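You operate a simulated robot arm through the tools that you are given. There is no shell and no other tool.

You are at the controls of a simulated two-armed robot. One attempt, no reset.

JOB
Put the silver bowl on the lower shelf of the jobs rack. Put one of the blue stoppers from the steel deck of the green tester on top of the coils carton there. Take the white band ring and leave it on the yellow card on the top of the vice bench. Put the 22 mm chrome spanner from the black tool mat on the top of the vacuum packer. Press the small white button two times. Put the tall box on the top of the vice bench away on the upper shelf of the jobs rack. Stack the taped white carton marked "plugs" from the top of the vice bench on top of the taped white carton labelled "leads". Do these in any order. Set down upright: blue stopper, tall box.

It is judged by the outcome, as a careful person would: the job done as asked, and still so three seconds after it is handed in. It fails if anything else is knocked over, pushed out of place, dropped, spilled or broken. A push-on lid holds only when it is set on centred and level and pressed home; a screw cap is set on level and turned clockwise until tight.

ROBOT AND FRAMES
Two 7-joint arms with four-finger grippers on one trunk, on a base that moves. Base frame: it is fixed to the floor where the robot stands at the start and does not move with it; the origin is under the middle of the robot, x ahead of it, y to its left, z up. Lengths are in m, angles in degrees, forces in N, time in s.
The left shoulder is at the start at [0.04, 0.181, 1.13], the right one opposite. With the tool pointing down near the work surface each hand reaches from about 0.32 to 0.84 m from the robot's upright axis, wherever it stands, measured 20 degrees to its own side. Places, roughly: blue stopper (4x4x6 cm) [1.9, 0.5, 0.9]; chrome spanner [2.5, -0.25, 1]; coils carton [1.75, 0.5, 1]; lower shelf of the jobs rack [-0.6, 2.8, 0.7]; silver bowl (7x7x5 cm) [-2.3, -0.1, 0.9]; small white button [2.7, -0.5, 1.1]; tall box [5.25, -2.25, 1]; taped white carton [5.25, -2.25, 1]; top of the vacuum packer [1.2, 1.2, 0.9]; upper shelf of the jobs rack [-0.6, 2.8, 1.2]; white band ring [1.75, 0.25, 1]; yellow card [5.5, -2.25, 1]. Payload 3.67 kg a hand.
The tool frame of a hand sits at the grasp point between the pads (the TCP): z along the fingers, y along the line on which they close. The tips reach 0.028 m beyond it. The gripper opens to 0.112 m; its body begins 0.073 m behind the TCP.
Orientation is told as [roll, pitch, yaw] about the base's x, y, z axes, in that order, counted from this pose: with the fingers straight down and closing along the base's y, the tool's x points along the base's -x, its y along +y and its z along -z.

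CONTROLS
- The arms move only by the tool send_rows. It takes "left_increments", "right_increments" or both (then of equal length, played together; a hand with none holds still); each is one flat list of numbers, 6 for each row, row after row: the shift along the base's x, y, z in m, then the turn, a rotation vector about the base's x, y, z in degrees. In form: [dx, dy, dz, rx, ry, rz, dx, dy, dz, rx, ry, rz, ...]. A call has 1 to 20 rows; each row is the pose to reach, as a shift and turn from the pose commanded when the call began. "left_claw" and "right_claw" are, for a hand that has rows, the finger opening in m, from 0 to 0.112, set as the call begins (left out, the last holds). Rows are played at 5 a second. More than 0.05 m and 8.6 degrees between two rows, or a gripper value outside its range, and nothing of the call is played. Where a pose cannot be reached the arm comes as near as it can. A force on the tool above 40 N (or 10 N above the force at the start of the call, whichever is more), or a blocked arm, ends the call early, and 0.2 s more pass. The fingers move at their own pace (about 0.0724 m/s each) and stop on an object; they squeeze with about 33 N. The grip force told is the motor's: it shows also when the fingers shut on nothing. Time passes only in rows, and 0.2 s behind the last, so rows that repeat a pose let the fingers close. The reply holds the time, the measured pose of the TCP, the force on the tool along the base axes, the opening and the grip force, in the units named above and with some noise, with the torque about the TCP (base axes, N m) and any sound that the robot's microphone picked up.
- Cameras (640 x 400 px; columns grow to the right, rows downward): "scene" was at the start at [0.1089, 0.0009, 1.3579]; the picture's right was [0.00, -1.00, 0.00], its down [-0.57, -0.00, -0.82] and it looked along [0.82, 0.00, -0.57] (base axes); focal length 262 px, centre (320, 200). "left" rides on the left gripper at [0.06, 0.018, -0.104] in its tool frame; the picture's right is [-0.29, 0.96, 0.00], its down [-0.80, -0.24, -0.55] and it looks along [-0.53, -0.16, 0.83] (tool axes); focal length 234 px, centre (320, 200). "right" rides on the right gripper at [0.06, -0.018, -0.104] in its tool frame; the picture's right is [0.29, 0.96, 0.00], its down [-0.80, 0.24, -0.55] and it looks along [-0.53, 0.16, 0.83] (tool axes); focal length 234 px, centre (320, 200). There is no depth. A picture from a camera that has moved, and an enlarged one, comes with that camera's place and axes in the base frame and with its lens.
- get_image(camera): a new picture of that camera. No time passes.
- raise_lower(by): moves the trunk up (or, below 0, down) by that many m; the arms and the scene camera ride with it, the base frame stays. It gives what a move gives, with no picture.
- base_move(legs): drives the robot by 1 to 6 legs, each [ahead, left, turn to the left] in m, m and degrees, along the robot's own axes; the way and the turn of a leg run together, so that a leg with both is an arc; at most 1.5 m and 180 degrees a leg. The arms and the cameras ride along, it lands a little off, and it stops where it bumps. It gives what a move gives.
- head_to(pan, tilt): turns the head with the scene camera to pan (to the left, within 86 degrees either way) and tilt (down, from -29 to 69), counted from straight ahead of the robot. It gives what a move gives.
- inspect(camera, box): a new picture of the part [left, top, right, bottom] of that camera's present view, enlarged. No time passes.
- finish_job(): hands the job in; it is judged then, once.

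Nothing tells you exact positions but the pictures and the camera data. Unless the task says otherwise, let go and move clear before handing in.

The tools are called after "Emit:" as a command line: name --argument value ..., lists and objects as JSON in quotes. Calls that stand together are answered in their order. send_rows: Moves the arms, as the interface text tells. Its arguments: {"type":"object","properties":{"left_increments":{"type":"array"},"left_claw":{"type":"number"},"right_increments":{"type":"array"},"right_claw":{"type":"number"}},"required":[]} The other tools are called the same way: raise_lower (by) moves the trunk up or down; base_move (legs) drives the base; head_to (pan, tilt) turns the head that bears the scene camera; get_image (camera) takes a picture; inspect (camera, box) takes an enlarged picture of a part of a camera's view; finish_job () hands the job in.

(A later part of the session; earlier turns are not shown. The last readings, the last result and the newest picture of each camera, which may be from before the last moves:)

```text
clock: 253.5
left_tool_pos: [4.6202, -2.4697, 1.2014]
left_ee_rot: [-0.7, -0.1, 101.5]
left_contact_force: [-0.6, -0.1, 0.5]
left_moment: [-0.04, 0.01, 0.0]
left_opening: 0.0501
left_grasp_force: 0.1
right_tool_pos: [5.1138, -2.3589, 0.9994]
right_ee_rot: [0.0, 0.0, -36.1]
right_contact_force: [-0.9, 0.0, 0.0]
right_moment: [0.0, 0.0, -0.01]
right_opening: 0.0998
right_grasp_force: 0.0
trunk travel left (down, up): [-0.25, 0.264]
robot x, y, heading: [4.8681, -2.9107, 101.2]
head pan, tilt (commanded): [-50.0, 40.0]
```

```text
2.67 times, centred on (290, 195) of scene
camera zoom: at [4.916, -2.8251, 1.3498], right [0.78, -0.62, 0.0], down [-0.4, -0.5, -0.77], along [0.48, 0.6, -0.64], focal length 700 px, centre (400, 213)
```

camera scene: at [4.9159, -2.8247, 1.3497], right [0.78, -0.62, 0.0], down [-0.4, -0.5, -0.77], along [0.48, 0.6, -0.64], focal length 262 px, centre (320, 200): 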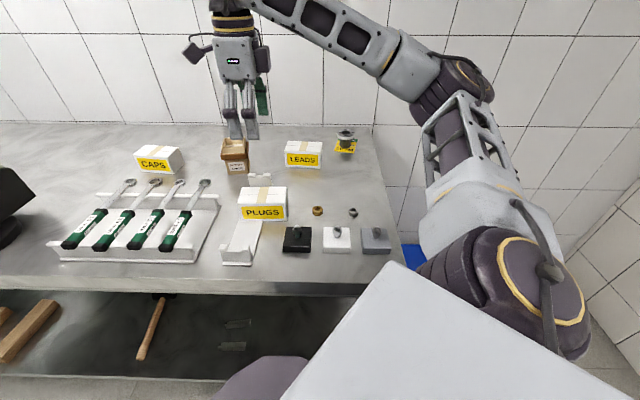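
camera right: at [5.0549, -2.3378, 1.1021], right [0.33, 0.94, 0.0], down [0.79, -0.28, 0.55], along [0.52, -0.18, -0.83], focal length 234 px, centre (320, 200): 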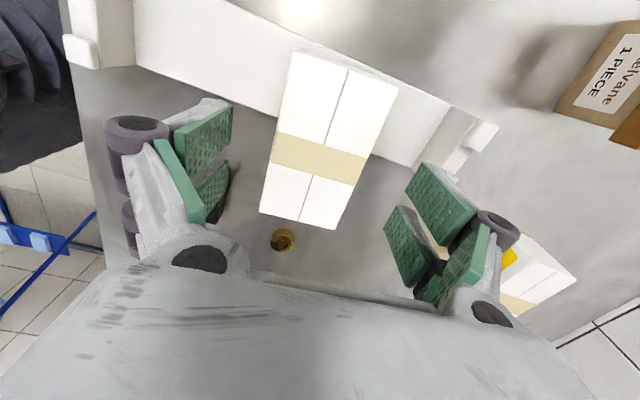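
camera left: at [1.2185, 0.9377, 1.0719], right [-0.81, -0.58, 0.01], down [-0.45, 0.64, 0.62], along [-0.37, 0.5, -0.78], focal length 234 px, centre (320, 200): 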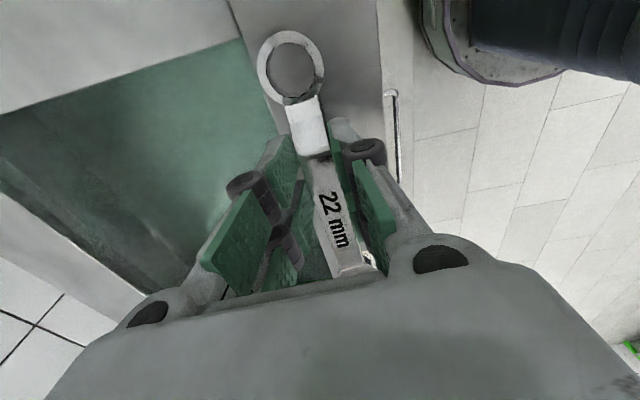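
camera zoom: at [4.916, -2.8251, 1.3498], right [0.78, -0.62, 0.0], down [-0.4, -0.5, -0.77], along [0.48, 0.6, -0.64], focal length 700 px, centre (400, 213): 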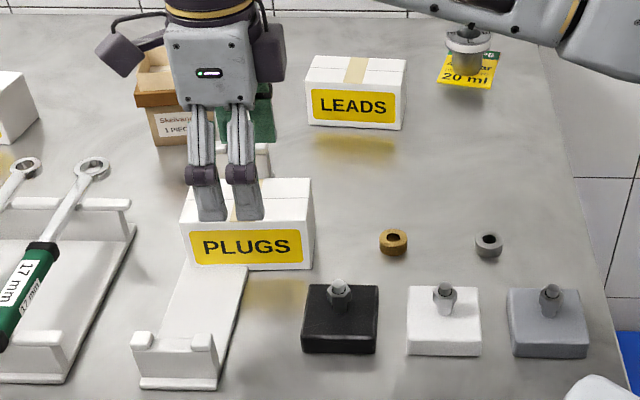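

Centred. Lower to grip height and close.

Emit:
send_rows --right_increments '[0, 0, -0.02, 0, 0, 0, 0, 0, -0.04, 0, 0, 0, 0, 0, -0.053, 0, 0, 0, 0, 0, -0.053, 0, 0, 0]'

Emit:
inspect --camera "scene" --box '[210, 120, 370, 270]'

Emit:
send_rows --right_increments '[0, 0, 0, 0, 0, 0, 0, 0, 0, 0, 0, 0, 0, 0, 0, 0, 0, 0, 0, 0, 0, 0, 0, 0]' --right_claw 0.0

```text
clock: 254.5
left_tool_pos: [4.6209, -2.4694, 1.1994]
left_ee_rot: [-0.6, 0.0, 101.4]
left_contact_force: [0.6, 0.5, 0.3]
left_moment: [0.03, 0.01, 0.0]
left_opening: 0.0504
left_grasp_force: 0.1
right_tool_pos: [5.1141, -2.358, 0.9447]
right_ee_rot: [0.0, -0.1, -36.2]
right_contact_force: [0.0, -0.9, -0.2]
right_moment: [0.0, 0.02, -0.01]
right_opening: 0.0997
right_grasp_force: 0.0
trunk travel left (down, up): [-0.25, 0.264]
robot x, y, heading: [4.869, -2.9107, 101.2]
head pan, tilt (commanded): [-50.0, 40.0]
```

```text
2.67 times, centred on (290, 195) of scene
camera zoom: at [4.9162, -2.8249, 1.3498], right [0.78, -0.62, 0.0], down [-0.4, -0.5, -0.77], along [0.48, 0.6, -0.64], focal length 700 px, centre (400, 213)
```

zoom: 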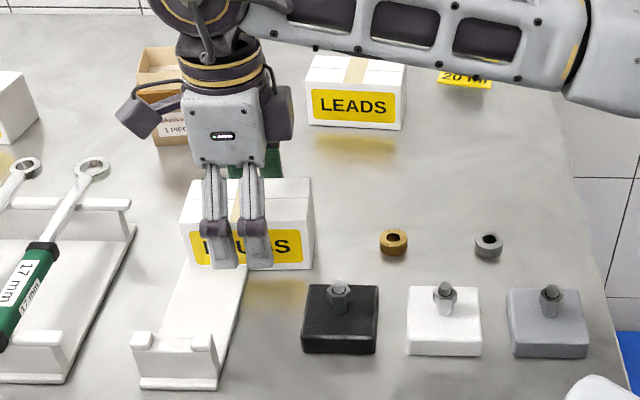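

```text
clock: 255.5
left_tool_pos: [4.6204, -2.4707, 1.1998]
left_ee_rot: [-0.7, 0.0, 101.5]
left_contact_force: [-0.7, -0.4, -0.5]
left_moment: [0.01, 0.02, 0.02]
left_opening: 0.0498
left_grasp_force: 0.0
right_tool_pos: [5.1129, -2.3574, 0.9436]
right_ee_rot: [-0.1, -0.1, -36.2]
right_contact_force: [0.0, -0.1, 0.9]
right_moment: [-0.07, 0.01, -0.07]
right_opening: 0.0616
right_grasp_force: 33.0
trunk travel left (down, up): [-0.25, 0.264]
robot x, y, heading: [4.8703, -2.9089, 101.4]
head pan, tilt (commanded): [-50.0, 40.0]
```

Gripped at 62 mm. Lift.

Emit:
send_rows --right_increments '[0, 0, 0.01, 0, 0, 0, 0, 0, 0.025, 0, 0, 0, 0, 0, 0.05, 0, 0, 0, 0, 0, 0.08, 0, 0, 0, 0, 0, 0.11, 0, 0, 0, 0, 0, 0.11, 0, 0, 0]'

Emit:
get_image --camera "right"

Emit:
inspect --camera "scene" --box '[190, 60, 390, 260]'

```text
clock: 256.9
left_tool_pos: [4.6209, -2.4695, 1.1994]
left_ee_rot: [-0.6, 0.0, 101.4]
left_contact_force: [0.8, -0.6, 0.6]
left_moment: [0.01, 0.03, 0.02]
left_opening: 0.05
left_grasp_force: 0.1
right_tool_pos: [5.1141, -2.3578, 1.0556]
right_ee_rot: [-0.1, -0.1, -36.2]
right_contact_force: [0.2, 0.0, -1.4]
right_moment: [-0.03, 0.01, 0.01]
right_opening: 0.0618
right_grasp_force: 33.0
trunk travel left (down, up): [-0.25, 0.264]
robot x, y, heading: [4.867, -2.9159, 101.2]
head pan, tilt (commanded): [-50.0, 40.0]
```

```text
taken
camera right: at [5.0564, -2.3356, 1.1584], right [0.33, 0.94, 0.0], down [0.79, -0.27, 0.55], along [0.52, -0.19, -0.83], focal length 234 px, centre (320, 200)
```

right: 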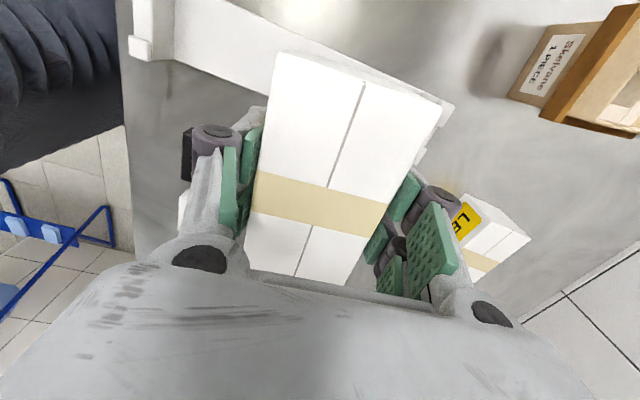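

```text
2.00 times, centred on (290, 160) of scene
camera zoom: at [4.9166, -2.8243, 1.3497], right [0.78, -0.62, 0.0], down [-0.4, -0.5, -0.77], along [0.48, 0.6, -0.64], focal length 525 px, centre (380, 280)
```

zoom: 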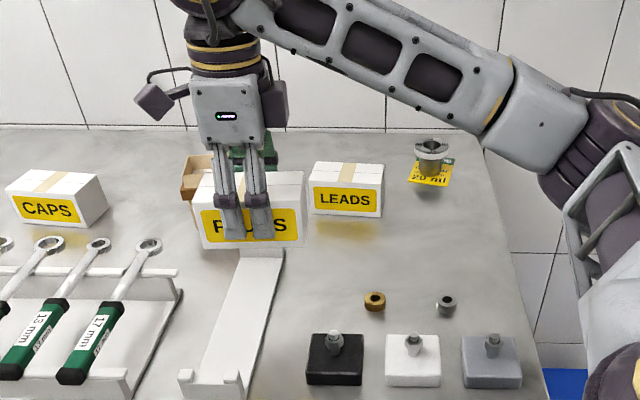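

PLUGS is held. Carry it over LEADS, rotating ~10° to match its orientation.

Emit:
send_rows --right_increments '[0.036, 0.022, 0.02, 0, 0, -2, 0.072, 0.044, 0.025, 0, 0, -4, 0.108, 0.066, 0.025, 0, 0, -6, 0.144, 0.088, 0.025, 0, 0, -8, 0.18, 0.11, 0.02, 0, 0, -10, 0.2154, 0.1318, 0.01, 0, 0, -10, 0.2154, 0.1318, 0.0, 0, 0, -10, 0.2154, 0.1318, 0.0, 0, 0, -10]'

Emit:
inspect --camera "scene" --box '[230, 60, 390, 200]'

Emit:
get_image --camera "right"

```text
clock: 258.7
left_tool_pos: [4.6201, -2.4711, 1.1993]
left_ee_rot: [-0.6, -0.1, 101.6]
left_contact_force: [0.4, 0.6, -0.2]
left_moment: [-0.01, -0.01, -0.02]
left_opening: 0.0498
left_grasp_force: 0.0
right_tool_pos: [5.3303, -2.2256, 1.0534]
right_ee_rot: [-0.1, -0.1, -46.2]
right_contact_force: [0.4, -0.5, -1.7]
right_moment: [0.0, 0.01, -0.01]
right_opening: 0.0616
right_grasp_force: 33.0
trunk travel left (down, up): [-0.25, 0.264]
robot x, y, heading: [4.8686, -2.9107, 101.0]
head pan, tilt (commanded): [-50.0, 40.0]
```

```text
2.86 times, centred on (310, 130) of scene
camera zoom: at [4.9165, -2.8245, 1.3497], right [0.78, -0.62, 0.0], down [-0.4, -0.5, -0.77], along [0.48, 0.6, -0.64], focal length 750 px, centre (349, 400)
```

zoom: 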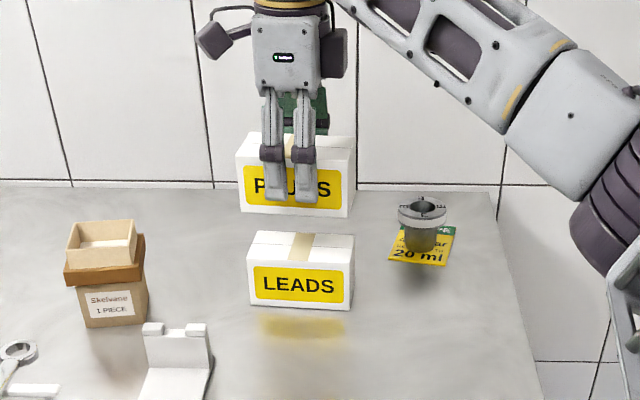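

```text
taken
camera right: at [5.2769, -2.1949, 1.1561], right [0.49, 0.87, 0.0], down [0.73, -0.41, 0.55], along [0.48, -0.27, -0.83], focal length 234 px, centre (320, 200)
```

right: 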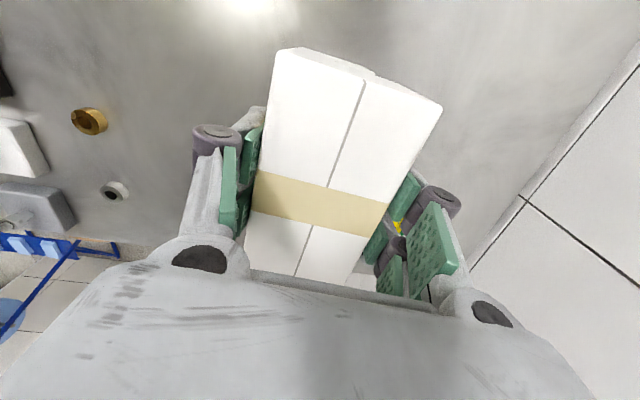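

Alignment with LEADS is within a few millimetres. Lower PLUGS onto it.

Emit:
send_rows --right_increments '[0, -0.0045, -0.02, 0, 0, 0, 0, -0.0045, -0.04, 0, 0, 0, 0, -0.0045, -0.052, 0, 0, 0, 0, -0.0045, -0.052, 0, 0, 0]'

Emit:
inspect --camera "scene" --box '[250, 90, 370, 180]'

```text
clock: 259.7
left_tool_pos: [4.6199, -2.4721, 1.2008]
left_ee_rot: [-0.7, -0.1, 101.5]
left_contact_force: [-0.4, 1.2, 0.1]
left_moment: [0.04, -0.01, 0.02]
left_opening: 0.05
left_grasp_force: 0.0
right_tool_pos: [5.3302, -2.2333, 1.0029]
right_ee_rot: [0.1, 0.2, -46.1]
right_contact_force: [2.4, 2.1, 17.4]
right_moment: [-0.53, -0.47, 0.13]
right_opening: 0.0616
right_grasp_force: 33.2
trunk travel left (down, up): [-0.25, 0.264]
robot x, y, heading: [4.8684, -2.9137, 101.1]
head pan, tilt (commanded): [-50.0, 40.0]
```

```text
4.44 times, centred on (310, 135) of scene
camera zoom: at [4.9154, -2.8259, 1.35], right [0.78, -0.62, 0.0], down [-0.4, -0.5, -0.77], along [0.48, 0.6, -0.64], focal length 1166 px, centre (364, 489)
```

zoom: 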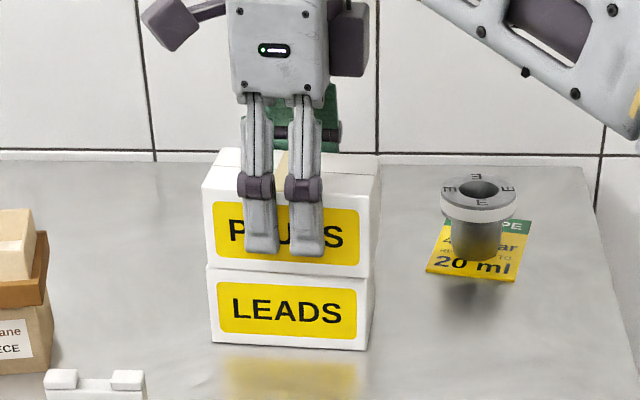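

PLUGS is sitting squarely on LEADS (17 N contact). Ease off and release.

Emit:
send_rows --right_increments '[0, 0, 0.002, 0, 0, 0, 0, 0, 0.0025, 0, 0, 0, 0, 0, 0.0025, 0, 0, 0]'

Emit:
send_rows --right_increments '[0, 0, 0, 0, 0, 0, 0, 0, 0, 0, 0, 0, 0, 0, 0, 0, 0, 0, 0, 0, 0.02, 0, 0, 0, 0, 0, 0.06, 0, 0, 0, 0, 0, 0.1, 0, 0, 0, 0, 0, 0.13, 0, 0, 0, 0, 0, 0.13, 0, 0, 0]' --right_claw 0.09

Emit:
inspect --camera "scene" --box '[220, 70, 380, 200]'

```text
clock: 260.5
left_tool_pos: [4.6218, -2.4707, 1.1994]
left_ee_rot: [-0.7, -0.1, 101.5]
left_contact_force: [-0.1, 0.4, 0.7]
left_moment: [-0.02, 0.01, 0.02]
left_opening: 0.05
left_grasp_force: 0.0
right_tool_pos: [5.3309, -2.2329, 1.0047]
right_ee_rot: [-0.1, 0.0, -46.2]
right_contact_force: [2.5, 1.3, 8.3]
right_moment: [0.23, 0.06, -0.08]
right_opening: 0.0616
right_grasp_force: 33.1
trunk travel left (down, up): [-0.25, 0.264]
robot x, y, heading: [4.8636, -2.9094, 101.4]
head pan, tilt (commanded): [-50.0, 40.0]
```

```text
clock: 262.3
left_tool_pos: [4.6214, -2.4711, 1.2008]
left_ee_rot: [-0.7, -0.1, 101.5]
left_contact_force: [-0.5, 0.1, 0.8]
left_moment: [-0.01, 0.0, 0.0]
left_opening: 0.0502
left_grasp_force: 0.0
right_tool_pos: [5.3297, -2.2329, 1.1357]
right_ee_rot: [-0.1, -0.1, -46.1]
right_contact_force: [0.6, 0.4, -0.1]
right_moment: [0.04, -0.01, -0.02]
right_opening: 0.0902
right_grasp_force: 0.1
trunk travel left (down, up): [-0.25, 0.264]
robot x, y, heading: [4.8671, -2.9103, 101.4]
head pan, tilt (commanded): [-50.0, 40.0]
```

```text
3.08 times, centred on (300, 135) of scene
camera zoom: at [4.9164, -2.8252, 1.3497], right [0.78, -0.62, 0.0], down [-0.4, -0.5, -0.77], along [0.48, 0.6, -0.64], focal length 807 px, centre (382, 400)
```

zoom: 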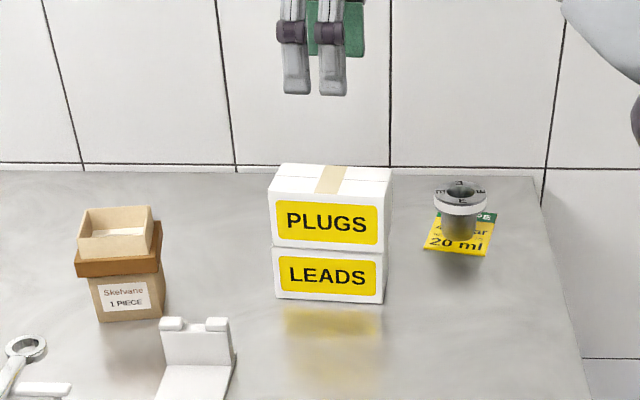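

Stacked well. Now examine the tall box closely.

Emit:
inspect --camera "scene" --box '[225, 120, 285, 175]'

Emit:
get_image --camera "right"

```text
7.27 times, centred on (255, 148) of scene
camera zoom: at [4.9164, -2.8252, 1.3497], right [0.78, -0.62, 0.0], down [-0.4, -0.5, -0.77], along [0.48, 0.6, -0.64], focal length 1908 px, centre (793, 582)
```

zoom: 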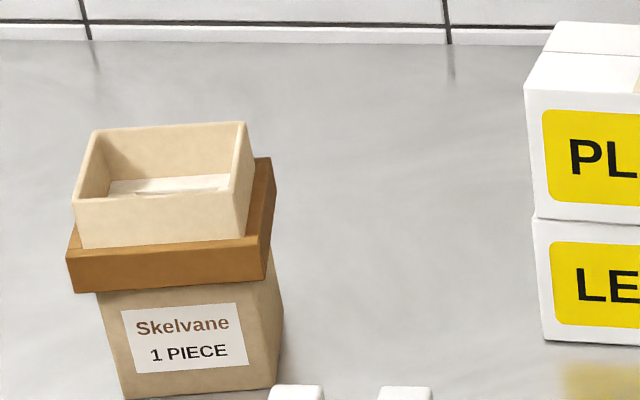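

```text
taken
camera right: at [5.2763, -2.2015, 1.2387], right [0.49, 0.87, 0.0], down [0.73, -0.41, 0.55], along [0.48, -0.27, -0.83], focal length 234 px, centre (320, 200)
```

right: 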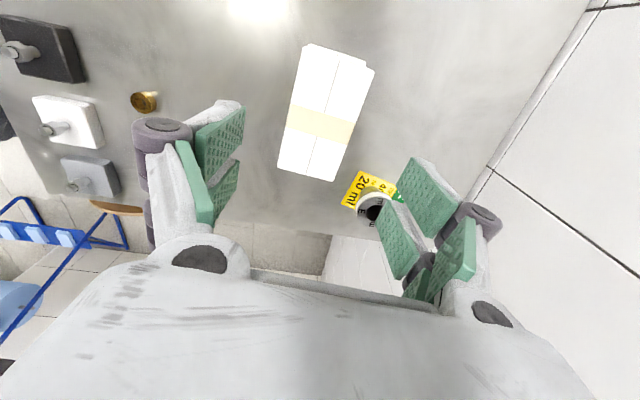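

The tall box has a wide collar band just below its open top. I'll grip it by the collar with the hand tilted 45° (useful later for the shelf). First re-yaw the right hand and move it in front of the box.

Emit:
send_rows --right_increments '[-0.016, 0.002, 0.03, 0, 0, 7.8, -0.032, 0.004, 0.05, 0, 0, 15.6, -0.048, 0.006, 0.06, 0, 0, 23.4, -0.064, 0.008, 0.06, 0, 0, 31.2, -0.08, 0.01, 0.06, 0, 0, 39, -0.096, 0.012, 0.06, 0, 0, 46.8, -0.112, 0.014, 0.06, 0, 0, 54.6, -0.128, 0.016, 0.06, 0, 0, 62.4, -0.144, 0.018, 0.06, 0, 0, 70.2, -0.16, 0.02, 0.06, 0, 0, 78, -0.176, 0.022, 0.06, 0, 0, 85.8, -0.192, 0.024, 0.06, 0, 0, 93.6, -0.206, 0.026, 0.06, 0, 0, 101.4, -0.219, 0.029, 0.06, 0, 0, 109.5, -0.219, 0.029, 0.06, 0, 0, 109.5]' --right_claw 0.1

Emit:
send_rows --right_increments '[0, 0, -0.02, 6.7, -3.4, 0, 0, 0, -0.045, 13.4, -6.7, 0, 0, 0, -0.07, 20.1, -10.1, 0, 0, 0, -0.095, 26.8, -13.5, 0, 0, 0, -0.12, 33.5, -16.8, 0, 0, 0, -0.144, 40.2, -20.2, 0, 0, 0, -0.144, 40.2, -20.2, 0]'

Emit:
get_image --camera "scene"

Emit:
get_image --camera "right"

```text
clock: 265.5
left_tool_pos: [4.6216, -2.472, 1.1998]
left_ee_rot: [-0.6, 0.0, 101.5]
left_contact_force: [-0.1, -0.2, -0.1]
left_moment: [0.02, 0.02, -0.04]
left_opening: 0.0498
left_grasp_force: 0.0
right_tool_pos: [5.1115, -2.201, 1.1934]
right_ee_rot: [0.0, 0.0, 63.4]
right_contact_force: [0.8, -0.1, -0.8]
right_moment: [0.01, -0.01, 0.03]
right_opening: 0.1001
right_grasp_force: 0.0
trunk travel left (down, up): [-0.25, 0.264]
robot x, y, heading: [4.8647, -2.9118, 101.6]
head pan, tilt (commanded): [-50.0, 40.0]
```

```text
clock: 267.1
left_tool_pos: [4.6216, -2.4708, 1.2001]
left_ee_rot: [-0.7, -0.1, 101.5]
left_contact_force: [-0.2, -0.8, 0.7]
left_moment: [0.04, 0.04, 0.0]
left_opening: 0.0501
left_grasp_force: 0.0
right_tool_pos: [5.1119, -2.2025, 1.0495]
right_ee_rot: [0.0, -45.0, 63.5]
right_contact_force: [0.9, -0.7, -0.1]
right_moment: [-0.01, 0.05, 0.0]
right_opening: 0.0999
right_grasp_force: 0.1
trunk travel left (down, up): [-0.25, 0.264]
robot x, y, heading: [4.8672, -2.9132, 101.3]
head pan, tilt (commanded): [-50.0, 40.0]
```

```text
taken
camera scene: at [4.9161, -2.825, 1.3498], right [0.78, -0.62, 0.0], down [-0.4, -0.5, -0.77], along [0.48, 0.6, -0.64], focal length 262 px, centre (320, 200)
```

scene: 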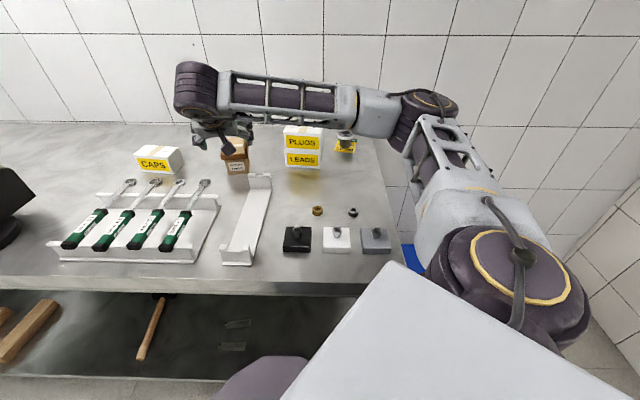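

```text
taken
camera right: at [5.0759, -2.3143, 1.0794], right [-0.95, 0.25, -0.21], down [-0.14, 0.26, 0.96], along [0.29, 0.93, -0.21], focal length 234 px, centre (320, 200)
```

right: 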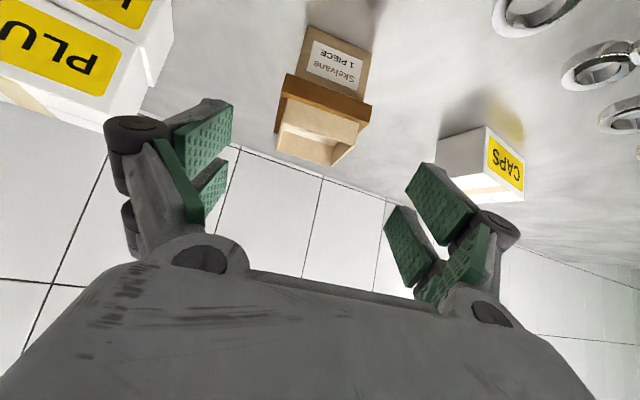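

Emit:
inspect --camera "right" --box '[240, 10, 420, 180]'

```text
2.35 times, centred on (330, 95) of right
camera zoom: at [5.0759, -2.3143, 1.0794], right [-0.95, 0.25, -0.21], down [-0.14, 0.26, 0.96], along [0.29, 0.93, -0.21], focal length 551 px, centre (296, 447)
```

zoom: 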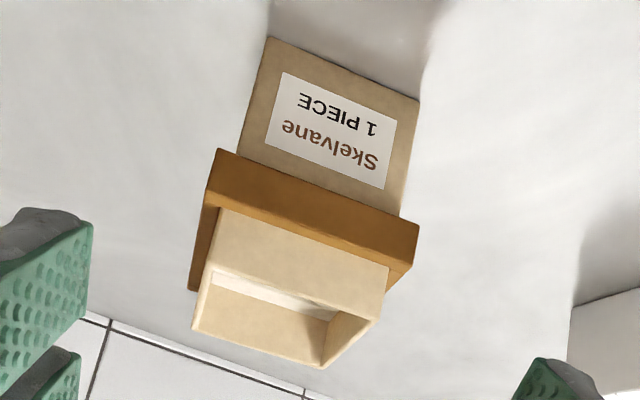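

Collar is 73 mm wide and centred. Advance along the 45° approach to straddle it.

Emit:
send_rows --right_increments '[0.012, 0.025, -0.028, 0, 0, 1, 0.025, 0.05, -0.056, 0, 0, 2.5, 0.031, 0.062, -0.07, 0, 0, 2.5, 0.031, 0.062, -0.07, 0, 0, 2.5]'

Emit:
get_image --camera "right"

Emit:
inspect --camera "scene" --box '[170, 70, 310, 200]'

```text
clock: 268.1
left_tool_pos: [4.6228, -2.4713, 1.2004]
left_ee_rot: [-0.7, -0.1, 101.3]
left_contact_force: [-0.3, 0.0, 1.5]
left_moment: [-0.02, -0.01, -0.04]
left_opening: 0.05
left_grasp_force: 0.1
right_tool_pos: [5.1406, -2.1408, 0.981]
right_ee_rot: [-0.1, -45.0, 66.0]
right_contact_force: [0.1, 0.2, -0.2]
right_moment: [0.03, -0.02, 0.01]
right_opening: 0.0999
right_grasp_force: 0.0
trunk travel left (down, up): [-0.25, 0.264]
robot x, y, heading: [4.8676, -2.9095, 101.2]
head pan, tilt (commanded): [-50.0, 40.0]
```

```text
taken
camera right: at [5.1109, -2.2543, 1.0102], right [-0.96, 0.21, -0.21], down [-0.15, 0.26, 0.96], along [0.25, 0.94, -0.21], focal length 234 px, centre (320, 200)
```

right: 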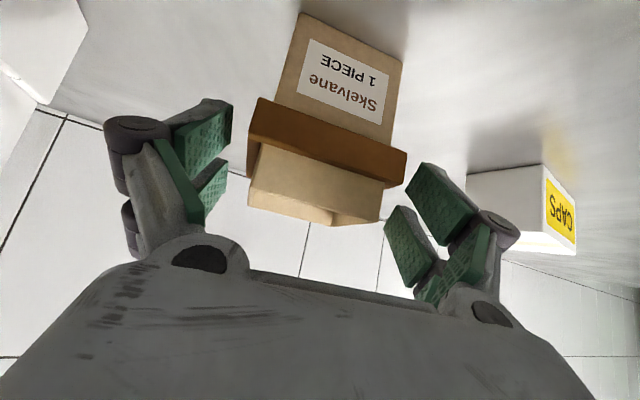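

```text
3.08 times, centred on (240, 135) of scene
camera zoom: at [4.9163, -2.825, 1.3498], right [0.78, -0.62, 0.0], down [-0.4, -0.5, -0.77], along [0.48, 0.6, -0.64], focal length 807 px, centre (566, 400)
```

zoom: 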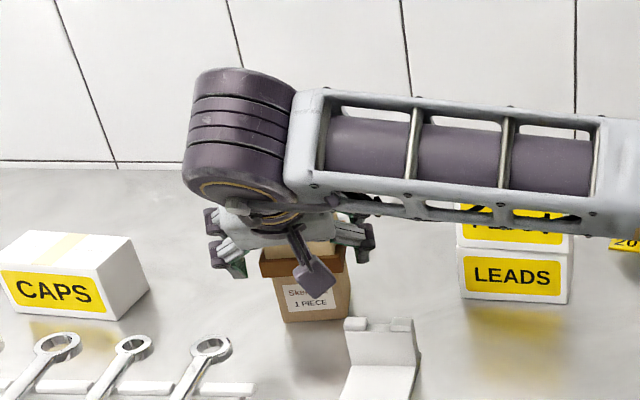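

Final small advance (15 mm) and close on the collar.

Emit:
send_rows --right_increments '[0.005, 0.006, -0.007, 0, 0, 0, 0.0097, 0.0119, -0.0145, 0, 0, 0, 0.0097, 0.0119, -0.0145, 0, 0, 0]'

Emit:
send_rows --right_increments '[0, 0, 0, 0, 0, 0, 0, 0, 0, 0, 0, 0, 0, 0, 0, 0, 0, 0, 0, 0, 0, 0, 0, 0]' --right_claw 0.0

Emit:
get_image --camera "right"

Emit:
get_image --camera "scene"

```text
clock: 268.9
left_tool_pos: [4.6217, -2.4699, 1.1997]
left_ee_rot: [-0.8, 0.1, 101.5]
left_contact_force: [-0.7, 0.3, -0.2]
left_moment: [0.01, 0.04, 0.04]
left_opening: 0.0498
left_grasp_force: 0.0
right_tool_pos: [5.1518, -2.129, 0.9655]
right_ee_rot: [-0.2, -44.9, 65.9]
right_contact_force: [0.1, -0.2, -0.3]
right_moment: [0.0, 0.0, -0.03]
right_opening: 0.0999
right_grasp_force: 0.2
trunk travel left (down, up): [-0.25, 0.264]
robot x, y, heading: [4.8651, -2.9115, 101.3]
head pan, tilt (commanded): [-50.0, 40.0]
```

```text
clock: 269.9
left_tool_pos: [4.6193, -2.471, 1.1996]
left_ee_rot: [-0.8, 0.0, 101.5]
left_contact_force: [-0.6, -0.3, 0.0]
left_moment: [0.0, 0.01, -0.02]
left_opening: 0.0497
left_grasp_force: 0.0
right_tool_pos: [5.1497, -2.1289, 0.9653]
right_ee_rot: [-0.1, -45.1, 65.9]
right_contact_force: [0.0, 0.9, 2.8]
right_moment: [0.16, 0.06, -0.05]
right_opening: 0.0734
right_grasp_force: 32.5
trunk travel left (down, up): [-0.25, 0.264]
robot x, y, heading: [4.8662, -2.9113, 101.3]
head pan, tilt (commanded): [-50.0, 40.0]
```

```text
taken
camera right: at [5.1212, -2.2416, 0.9966], right [-0.96, 0.21, -0.21], down [-0.15, 0.25, 0.96], along [0.25, 0.94, -0.21], focal length 234 px, centre (320, 200)
```

right: 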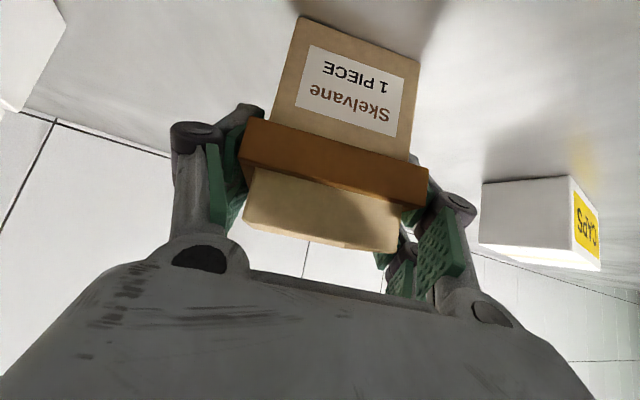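

```text
taken
camera scene: at [4.9161, -2.825, 1.3498], right [0.78, -0.62, 0.0], down [-0.4, -0.5, -0.77], along [0.48, 0.6, -0.64], focal length 262 px, centre (320, 200)
```

scene: 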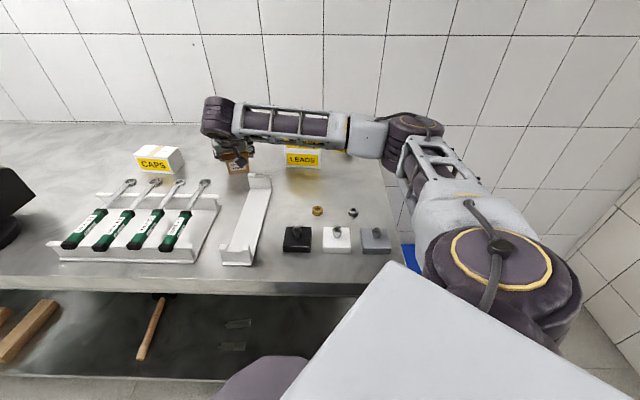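

Gripped at 73 mm. Lift slowly and check.

Emit:
send_rows --right_increments '[0, 0, 0.006, 0, 0, 0, 0, 0, 0.014, 0, 0, 0, 0, 0, 0.024, 0, 0, 0, 0, 0, 0.036, 0, 0, 0, 0, 0, 0.036, 0, 0, 0]'

Emit:
get_image --camera "right"

```text
clock: 271.1
left_tool_pos: [4.6217, -2.4715, 1.1995]
left_ee_rot: [-0.6, -0.1, 101.5]
left_contact_force: [-0.3, 0.8, 0.0]
left_moment: [0.01, 0.02, 0.0]
left_opening: 0.0502
left_grasp_force: 0.0
right_tool_pos: [5.1511, -2.1295, 1.0027]
right_ee_rot: [-0.2, -45.0, 65.8]
right_contact_force: [-0.7, 0.5, -1.0]
right_moment: [-0.01, 0.0, 0.0]
right_opening: 0.0734
right_grasp_force: 33.0
trunk travel left (down, up): [-0.25, 0.264]
robot x, y, heading: [4.868, -2.9128, 101.3]
head pan, tilt (commanded): [-50.0, 40.0]
```

```text
taken
camera right: at [5.1217, -2.241, 1.0331], right [-0.96, 0.21, -0.21], down [-0.15, 0.26, 0.95], along [0.25, 0.94, -0.21], focal length 234 px, centre (320, 200)
```

right: 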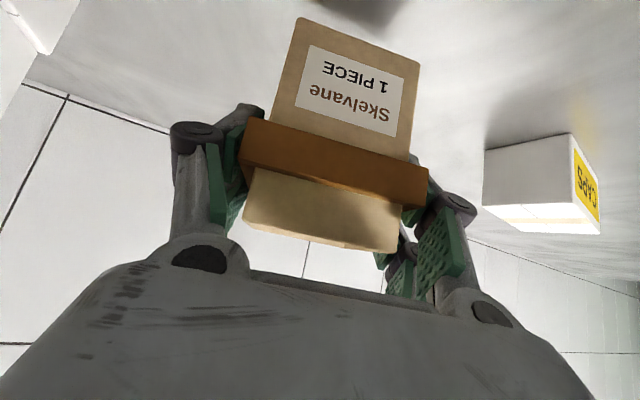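

The whole box is held. Raise it, bring it in front of me, then back away from the bench.

Emit:
send_rows --right_increments '[0, 0, 0.045, 0, 0, 0, 0, 0, 0.09, 0, 0, 0, 0, 0, 0.135, 0, 0, 0, -0.015, -0.035, 0.16, 0, 0, 0, -0.03, -0.075, 0.17, 0, 0, 0, -0.045, -0.115, 0.17, 0, 0, 0, -0.06, -0.155, 0.17, 0, 0, 0, -0.075, -0.195, 0.17, 0, 0, 0, -0.0863, -0.2314, 0.17, 0, 0, 0, -0.0863, -0.2314, 0.17, 0, 0, 0]'

Emit:
base_move --legs '[[-0.33, 0.38, 0]]'

Emit:
get_image --camera "scene"

```text
clock: 273.3
left_tool_pos: [4.6214, -2.4699, 1.199]
left_ee_rot: [-0.6, 0.0, 101.5]
left_contact_force: [-0.4, -0.4, -0.3]
left_moment: [-0.01, -0.03, -0.03]
left_opening: 0.0499
left_grasp_force: 0.0
right_tool_pos: [5.0632, -2.361, 1.1715]
right_ee_rot: [-0.3, -44.9, 66.0]
right_contact_force: [0.5, 0.4, -0.4]
right_moment: [0.01, 0.0, 0.0]
right_opening: 0.0732
right_grasp_force: 32.9
trunk travel left (down, up): [-0.25, 0.264]
robot x, y, heading: [4.8663, -2.9087, 101.3]
head pan, tilt (commanded): [-50.0, 40.0]
```

```text
clock: 276.2
left_tool_pos: [4.311, -2.8678, 1.2003]
left_ee_rot: [-0.6, 0.0, 101.5]
left_contact_force: [-0.4, -0.1, 0.0]
left_moment: [0.02, -0.01, -0.03]
left_opening: 0.0499
left_grasp_force: 0.1
right_tool_pos: [4.7543, -2.7572, 1.1726]
right_ee_rot: [-0.2, -45.1, 66.0]
right_contact_force: [-0.1, -0.8, -0.9]
right_moment: [0.01, 0.02, 0.01]
right_opening: 0.0734
right_grasp_force: 32.8
trunk travel left (down, up): [-0.25, 0.264]
robot x, y, heading: [4.5591, -3.3119, 101.5]
head pan, tilt (commanded): [-50.0, 40.0]
```

```text
taken
camera scene: at [4.6072, -3.2214, 1.3497], right [0.78, -0.62, 0.0], down [-0.4, -0.5, -0.77], along [0.48, 0.6, -0.64], focal length 262 px, centre (320, 200)
```

scene: 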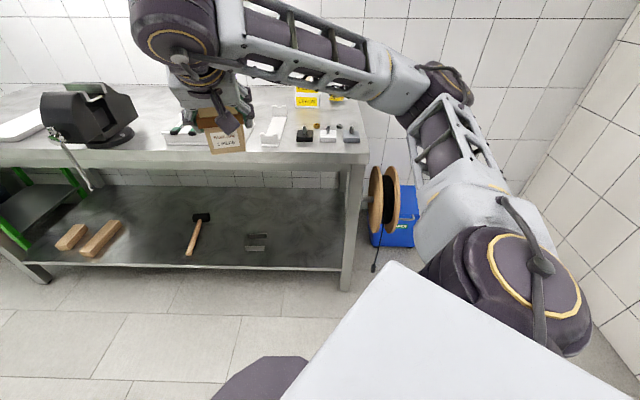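

Check the bench one last time, then turn and drive back along the aisle.

Emit:
inspect --camera "scene" --box '[250, 70, 380, 160]'

Emit:
base_move --legs '[[0, 0, -49.5], [0, 1.4, 0], [0, 1.4, 0]]'

Emit:
head_to --pan 80 --tilt 15

Emit:
get_image --camera "scene"

```text
4.44 times, centred on (315, 115) of scene
camera zoom: at [4.6072, -3.2214, 1.3497], right [0.78, -0.62, 0.0], down [-0.4, -0.5, -0.77], along [0.48, 0.6, -0.64], focal length 1166 px, centre (342, 578)
```

zoom: 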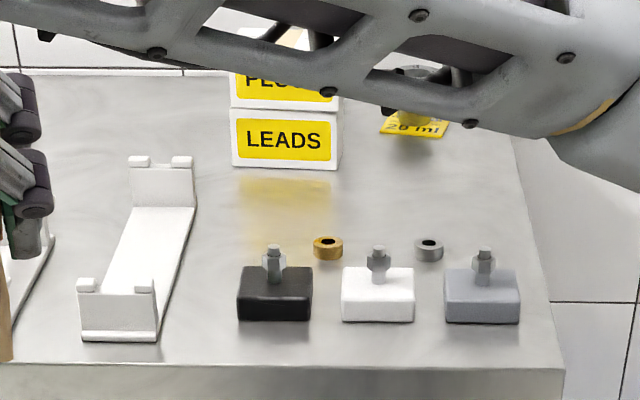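

```text
clock: 292.6
left_tool_pos: [2.5196, -1.1264, 1.1991]
left_ee_rot: [-0.7, 0.0, 51.0]
left_contact_force: [-0.4, -0.1, 0.3]
left_moment: [0.01, -0.07, 0.0]
left_opening: 0.0499
left_grasp_force: 0.0
right_tool_pos: [2.8858, -1.3983, 1.1715]
right_ee_rot: [-0.2, -45.0, 15.5]
right_contact_force: [-0.4, -0.2, -0.5]
right_moment: [-0.02, 0.02, -0.03]
right_opening: 0.0733
right_grasp_force: 33.2
trunk travel left (down, up): [-0.25, 0.264]
robot x, y, heading: [2.336, -1.594, 50.8]
head pan, tilt (commanded): [-50.0, 40.0]
```

```text
clock: 294.8
left_tool_pos: [2.5194, -1.1261, 1.1993]
left_ee_rot: [-0.7, -0.1, 51.1]
left_contact_force: [-0.8, -0.6, 0.2]
left_moment: [0.02, -0.02, 0.01]
left_opening: 0.0501
left_grasp_force: 0.0
right_tool_pos: [2.8853, -1.3987, 1.1708]
right_ee_rot: [-0.2, -45.0, 15.4]
right_contact_force: [0.3, 0.7, -0.1]
right_moment: [-0.04, -0.01, -0.03]
right_opening: 0.0731
right_grasp_force: 32.6
trunk travel left (down, up): [-0.25, 0.264]
robot x, y, heading: [2.3351, -1.5965, 50.7]
head pan, tilt (commanded): [80.0, 15.0]
```

```text
taken
camera scene: at [2.2881, -1.51, 1.3893], right [0.76, 0.65, 0.0], down [0.17, -0.2, -0.97], along [-0.63, 0.73, -0.26], focal length 262 px, centre (320, 200)
```

scene: 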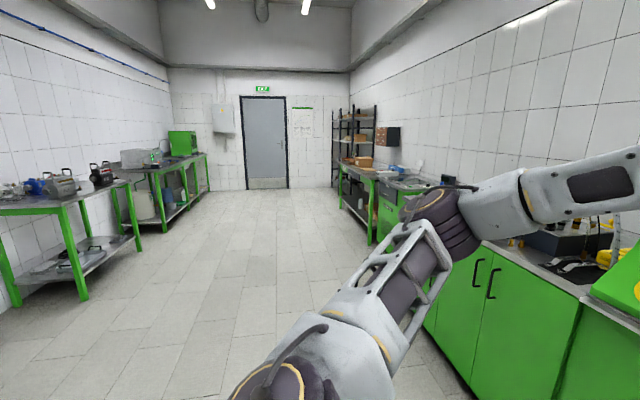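

Aisle clear to the far end. Continue left toward the jobs rack.

Emit:
base_move --legs '[[0, 1.4, 0.5], [0, 1.4, 0.5], [0, 1.2, 0]]'

Emit:
head_to --pan 25 --tilt 12

Emit:
get_image --camera "scene"

```text
clock: 314.4
left_tool_pos: [-0.5832, 1.351, 1.1994]
left_ee_rot: [-0.7, 0.0, 51.8]
left_contact_force: [-0.6, 0.1, 0.0]
left_moment: [-0.02, 0.0, -0.02]
left_opening: 0.0498
left_grasp_force: 0.1
right_tool_pos: [-0.2132, 1.0859, 1.1713]
right_ee_rot: [-0.2, -44.9, 16.2]
right_contact_force: [-0.7, 0.3, -0.5]
right_moment: [-0.02, -0.01, -0.01]
right_opening: 0.0734
right_grasp_force: 33.8
trunk travel left (down, up): [-0.25, 0.264]
robot x, y, heading: [-0.7568, 0.8792, 51.7]
head pan, tilt (commanded): [80.0, 15.0]
```

```text
clock: 315.7
left_tool_pos: [-0.582, 1.3519, 1.1998]
left_ee_rot: [-0.7, 0.0, 51.8]
left_contact_force: [-0.7, 0.1, 0.0]
left_moment: [0.03, -0.02, 0.04]
left_opening: 0.0499
left_grasp_force: 0.1
right_tool_pos: [-0.2116, 1.085, 1.1717]
right_ee_rot: [-0.2, -45.0, 16.2]
right_contact_force: [-0.3, 0.0, -1.0]
right_moment: [0.01, 0.0, 0.0]
right_opening: 0.0733
right_grasp_force: 32.6
trunk travel left (down, up): [-0.25, 0.264]
robot x, y, heading: [-0.7584, 0.8793, 51.6]
head pan, tilt (commanded): [25.0, 12.0]
```

```text
taken
camera scene: at [-0.7251, 0.9856, 1.3942], right [0.97, -0.23, 0.0], down [-0.05, -0.2, -0.98], along [0.23, 0.95, -0.21], focal length 262 px, centre (320, 200)
```

scene: 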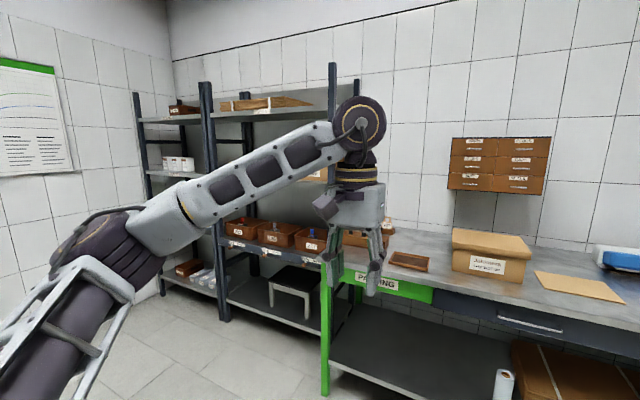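

Emit:
base_move --legs '[[0, 0.8, 0]]'

Emit:
head_to --pan 0 --tilt 15

Emit:
get_image --camera "scene"

Emit:
inspect --camera "scene" --box '[180, 60, 460, 300]'

```text
clock: 320.1
left_tool_pos: [-1.2264, 1.8516, 1.1997]
left_ee_rot: [-0.6, 0.0, 52.6]
left_contact_force: [-0.8, 0.1, 0.0]
left_moment: [-0.02, 0.0, 0.0]
left_opening: 0.0501
left_grasp_force: 0.0
right_tool_pos: [-0.8535, 1.5893, 1.1709]
right_ee_rot: [-0.2, -45.1, 17.1]
right_contact_force: [0.7, 0.6, -1.4]
right_moment: [-0.02, 0.0, -0.02]
right_opening: 0.0732
right_grasp_force: 32.8
trunk travel left (down, up): [-0.25, 0.264]
robot x, y, heading: [-1.3991, 1.375, 52.6]
head pan, tilt (commanded): [25.0, 12.0]
```

```text
clock: 321.0
left_tool_pos: [-1.2263, 1.8508, 1.1998]
left_ee_rot: [-0.7, -0.1, 52.6]
left_contact_force: [-0.7, -0.3, 1.1]
left_moment: [0.0, -0.01, -0.02]
left_opening: 0.0499
left_grasp_force: 0.0
right_tool_pos: [-0.8533, 1.5886, 1.1708]
right_ee_rot: [-0.2, -45.0, 17.1]
right_contact_force: [0.9, -0.1, 0.6]
right_moment: [-0.01, -0.03, -0.03]
right_opening: 0.0734
right_grasp_force: 33.4
trunk travel left (down, up): [-0.25, 0.264]
robot x, y, heading: [-1.3958, 1.3753, 52.7]
head pan, tilt (commanded): [0.0, 15.0]
```

```text
taken
camera scene: at [-1.3271, 1.4661, 1.3893], right [0.79, -0.61, 0.0], down [-0.16, -0.21, -0.97], along [0.59, 0.77, -0.26], focal length 262 px, centre (320, 200)
```

scene: 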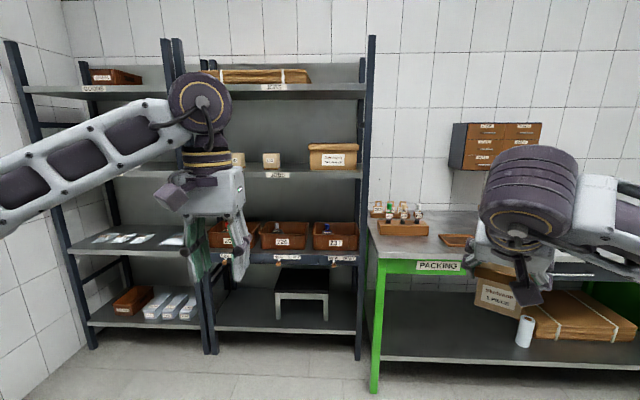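

```text
1.67 times, centred on (320, 180) of scene
camera zoom: at [-1.3271, 1.4661, 1.3893], right [0.79, -0.61, 0.0], down [-0.16, -0.21, -0.97], along [0.59, 0.77, -0.26], focal length 437 px, centre (320, 233)
```

zoom: 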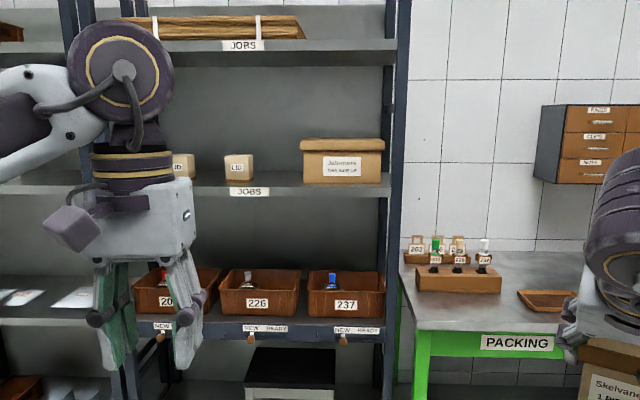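

The right-hand bay is labelled JOBS: upper shelf ≈1.19 m with small boxes and a carton, lower shelf ≈0.71 m with crates. I move my left arm aside to see free space.

Emit:
send_rows --left_increments '[-0.035, 0, -0.02, 0, 0, 0, -0.07, 0, -0.04, 0, 0, 0, -0.11, 0.01, -0.06, 0, 0, 0, -0.15, 0.01, -0.08, 0, 0, 0, -0.19, 0.02, -0.1, 0, 0, 0, -0.19, 0.02, -0.1, 0, 0, 0]'

Emit:
head_to --pan -5 --tilt 15

Emit:
get_image --camera "scene"

Emit:
inspect --camera "scene" --box '[200, 110, 420, 290]'

```text
clock: 322.4
left_tool_pos: [-1.4152, 1.873, 1.1001]
left_ee_rot: [-0.6, 0.0, 52.6]
left_contact_force: [-0.3, 0.0, -0.1]
left_moment: [0.03, 0.01, 0.0]
left_opening: 0.0502
left_grasp_force: 0.0
right_tool_pos: [-0.8522, 1.5909, 1.171]
right_ee_rot: [-0.1, -45.0, 17.1]
right_contact_force: [0.3, 0.2, -0.6]
right_moment: [0.03, 0.0, -0.01]
right_opening: 0.0735
right_grasp_force: 32.9
trunk travel left (down, up): [-0.25, 0.264]
robot x, y, heading: [-1.396, 1.3742, 52.7]
head pan, tilt (commanded): [0.0, 15.0]
```

```text
clock: 323.1
left_tool_pos: [-1.4164, 1.872, 1.0992]
left_ee_rot: [-0.7, -0.1, 52.6]
left_contact_force: [0.2, -0.2, -0.3]
left_moment: [0.0, -0.03, -0.01]
left_opening: 0.05
left_grasp_force: 0.0
right_tool_pos: [-0.8535, 1.5893, 1.1721]
right_ee_rot: [-0.2, -45.0, 17.1]
right_contact_force: [-0.1, -0.6, -0.9]
right_moment: [0.0, 0.04, 0.03]
right_opening: 0.0735
right_grasp_force: 32.9
trunk travel left (down, up): [-0.25, 0.264]
robot x, y, heading: [-1.3999, 1.3722, 52.5]
head pan, tilt (commanded): [-5.0, 15.0]
```

```text
taken
camera scene: at [-1.3212, 1.4609, 1.3893], right [0.74, -0.68, 0.0], down [-0.17, -0.19, -0.97], along [0.65, 0.71, -0.26], focal length 262 px, centre (320, 200)
```

scene: 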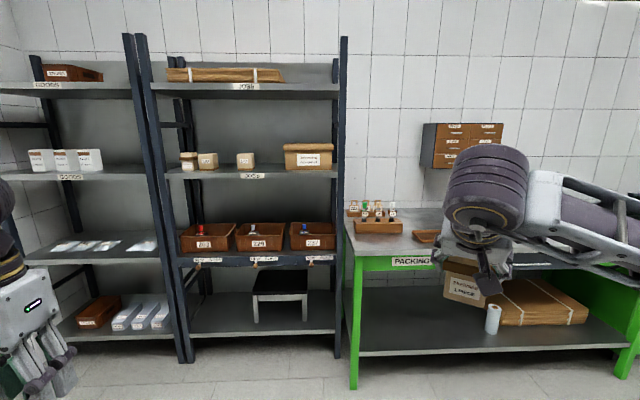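

```text
2.22 times, centred on (310, 200) of scene
camera zoom: at [-1.3212, 1.4609, 1.3893], right [0.74, -0.68, 0.0], down [-0.17, -0.19, -0.97], along [0.65, 0.71, -0.26], focal length 583 px, centre (342, 200)
```

zoom: 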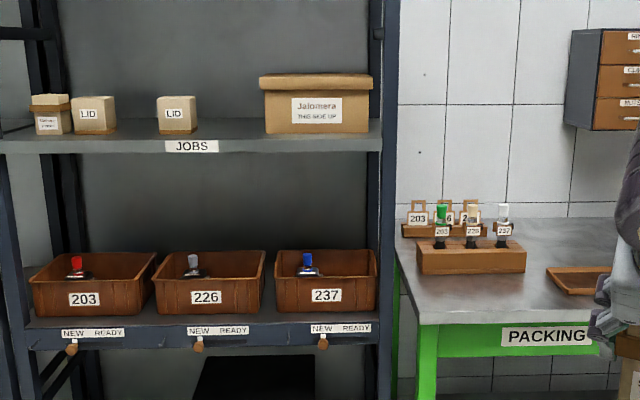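

There's a free spot on the upper JOBS shelf between the second LID box and the Jalomera carton. I raise the trunk, shift left/forward, and turn the right hand to face the shelf.

Emit:
raise_lower --by 0.18

Emit:
base_move --legs '[[0, 0.42, 0], [0.45, 0, 0]]'

Emit:
head_to --pan 0 --tilt 20

Emit:
get_image --camera "scene"

```text
clock: 325.1
left_tool_pos: [-1.4148, 1.8721, 1.2776]
left_ee_rot: [-0.7, 0.0, 52.5]
left_contact_force: [-0.3, -0.1, 0.4]
left_moment: [0.0, 0.0, -0.02]
left_opening: 0.0501
left_grasp_force: 0.1
right_tool_pos: [-0.8538, 1.5894, 1.3527]
right_ee_rot: [-0.2, -45.0, 17.0]
right_contact_force: [-0.5, 0.2, -1.3]
right_moment: [-0.01, 0.01, 0.02]
right_opening: 0.0734
right_grasp_force: 32.9
trunk travel left (down, up): [-0.43, 0.084]
robot x, y, heading: [-1.3958, 1.376, 52.6]
head pan, tilt (commanded): [-5.0, 15.0]
```

```text
clock: 330.1
left_tool_pos: [-1.4711, 2.4818, 1.2792]
left_ee_rot: [-0.7, -0.1, 52.6]
left_contact_force: [0.1, -0.2, -0.6]
left_moment: [0.0, 0.02, -0.01]
left_opening: 0.0502
left_grasp_force: 0.0
right_tool_pos: [-0.9095, 2.1973, 1.353]
right_ee_rot: [-0.1, -45.2, 16.9]
right_contact_force: [-0.2, -0.1, -1.1]
right_moment: [-0.01, 0.04, 0.01]
right_opening: 0.0733
right_grasp_force: 33.4
trunk travel left (down, up): [-0.43, 0.084]
robot x, y, heading: [-1.4511, 1.9879, 52.4]
head pan, tilt (commanded): [-5.0, 15.0]
```

```text
clock: 330.7
left_tool_pos: [-1.4689, 2.4821, 1.2793]
left_ee_rot: [-0.7, 0.0, 52.6]
left_contact_force: [0.6, 0.5, -0.2]
left_moment: [0.01, -0.02, 0.01]
left_opening: 0.0496
left_grasp_force: 0.1
right_tool_pos: [-0.9071, 2.1987, 1.3509]
right_ee_rot: [-0.2, -45.0, 17.1]
right_contact_force: [0.1, 0.6, -0.5]
right_moment: [-0.03, 0.01, 0.01]
right_opening: 0.0732
right_grasp_force: 32.9
trunk travel left (down, up): [-0.43, 0.084]
robot x, y, heading: [-1.4552, 1.9823, 52.4]
head pan, tilt (commanded): [0.0, 20.0]
```

```text
taken
camera scene: at [-1.3822, 2.0757, 1.5608], right [0.79, -0.61, 0.0], down [-0.21, -0.27, -0.94], along [0.57, 0.74, -0.34], focal length 262 px, centre (320, 200)
```

scene: 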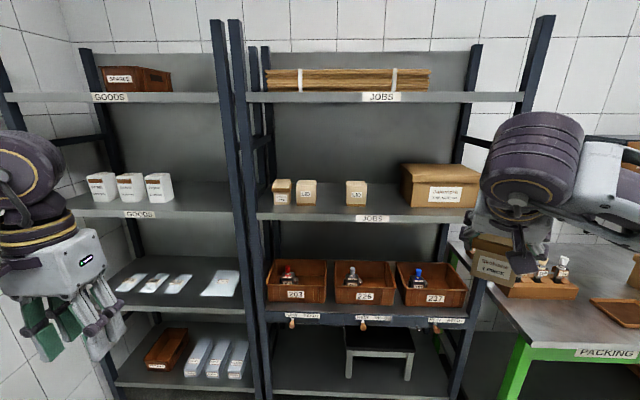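

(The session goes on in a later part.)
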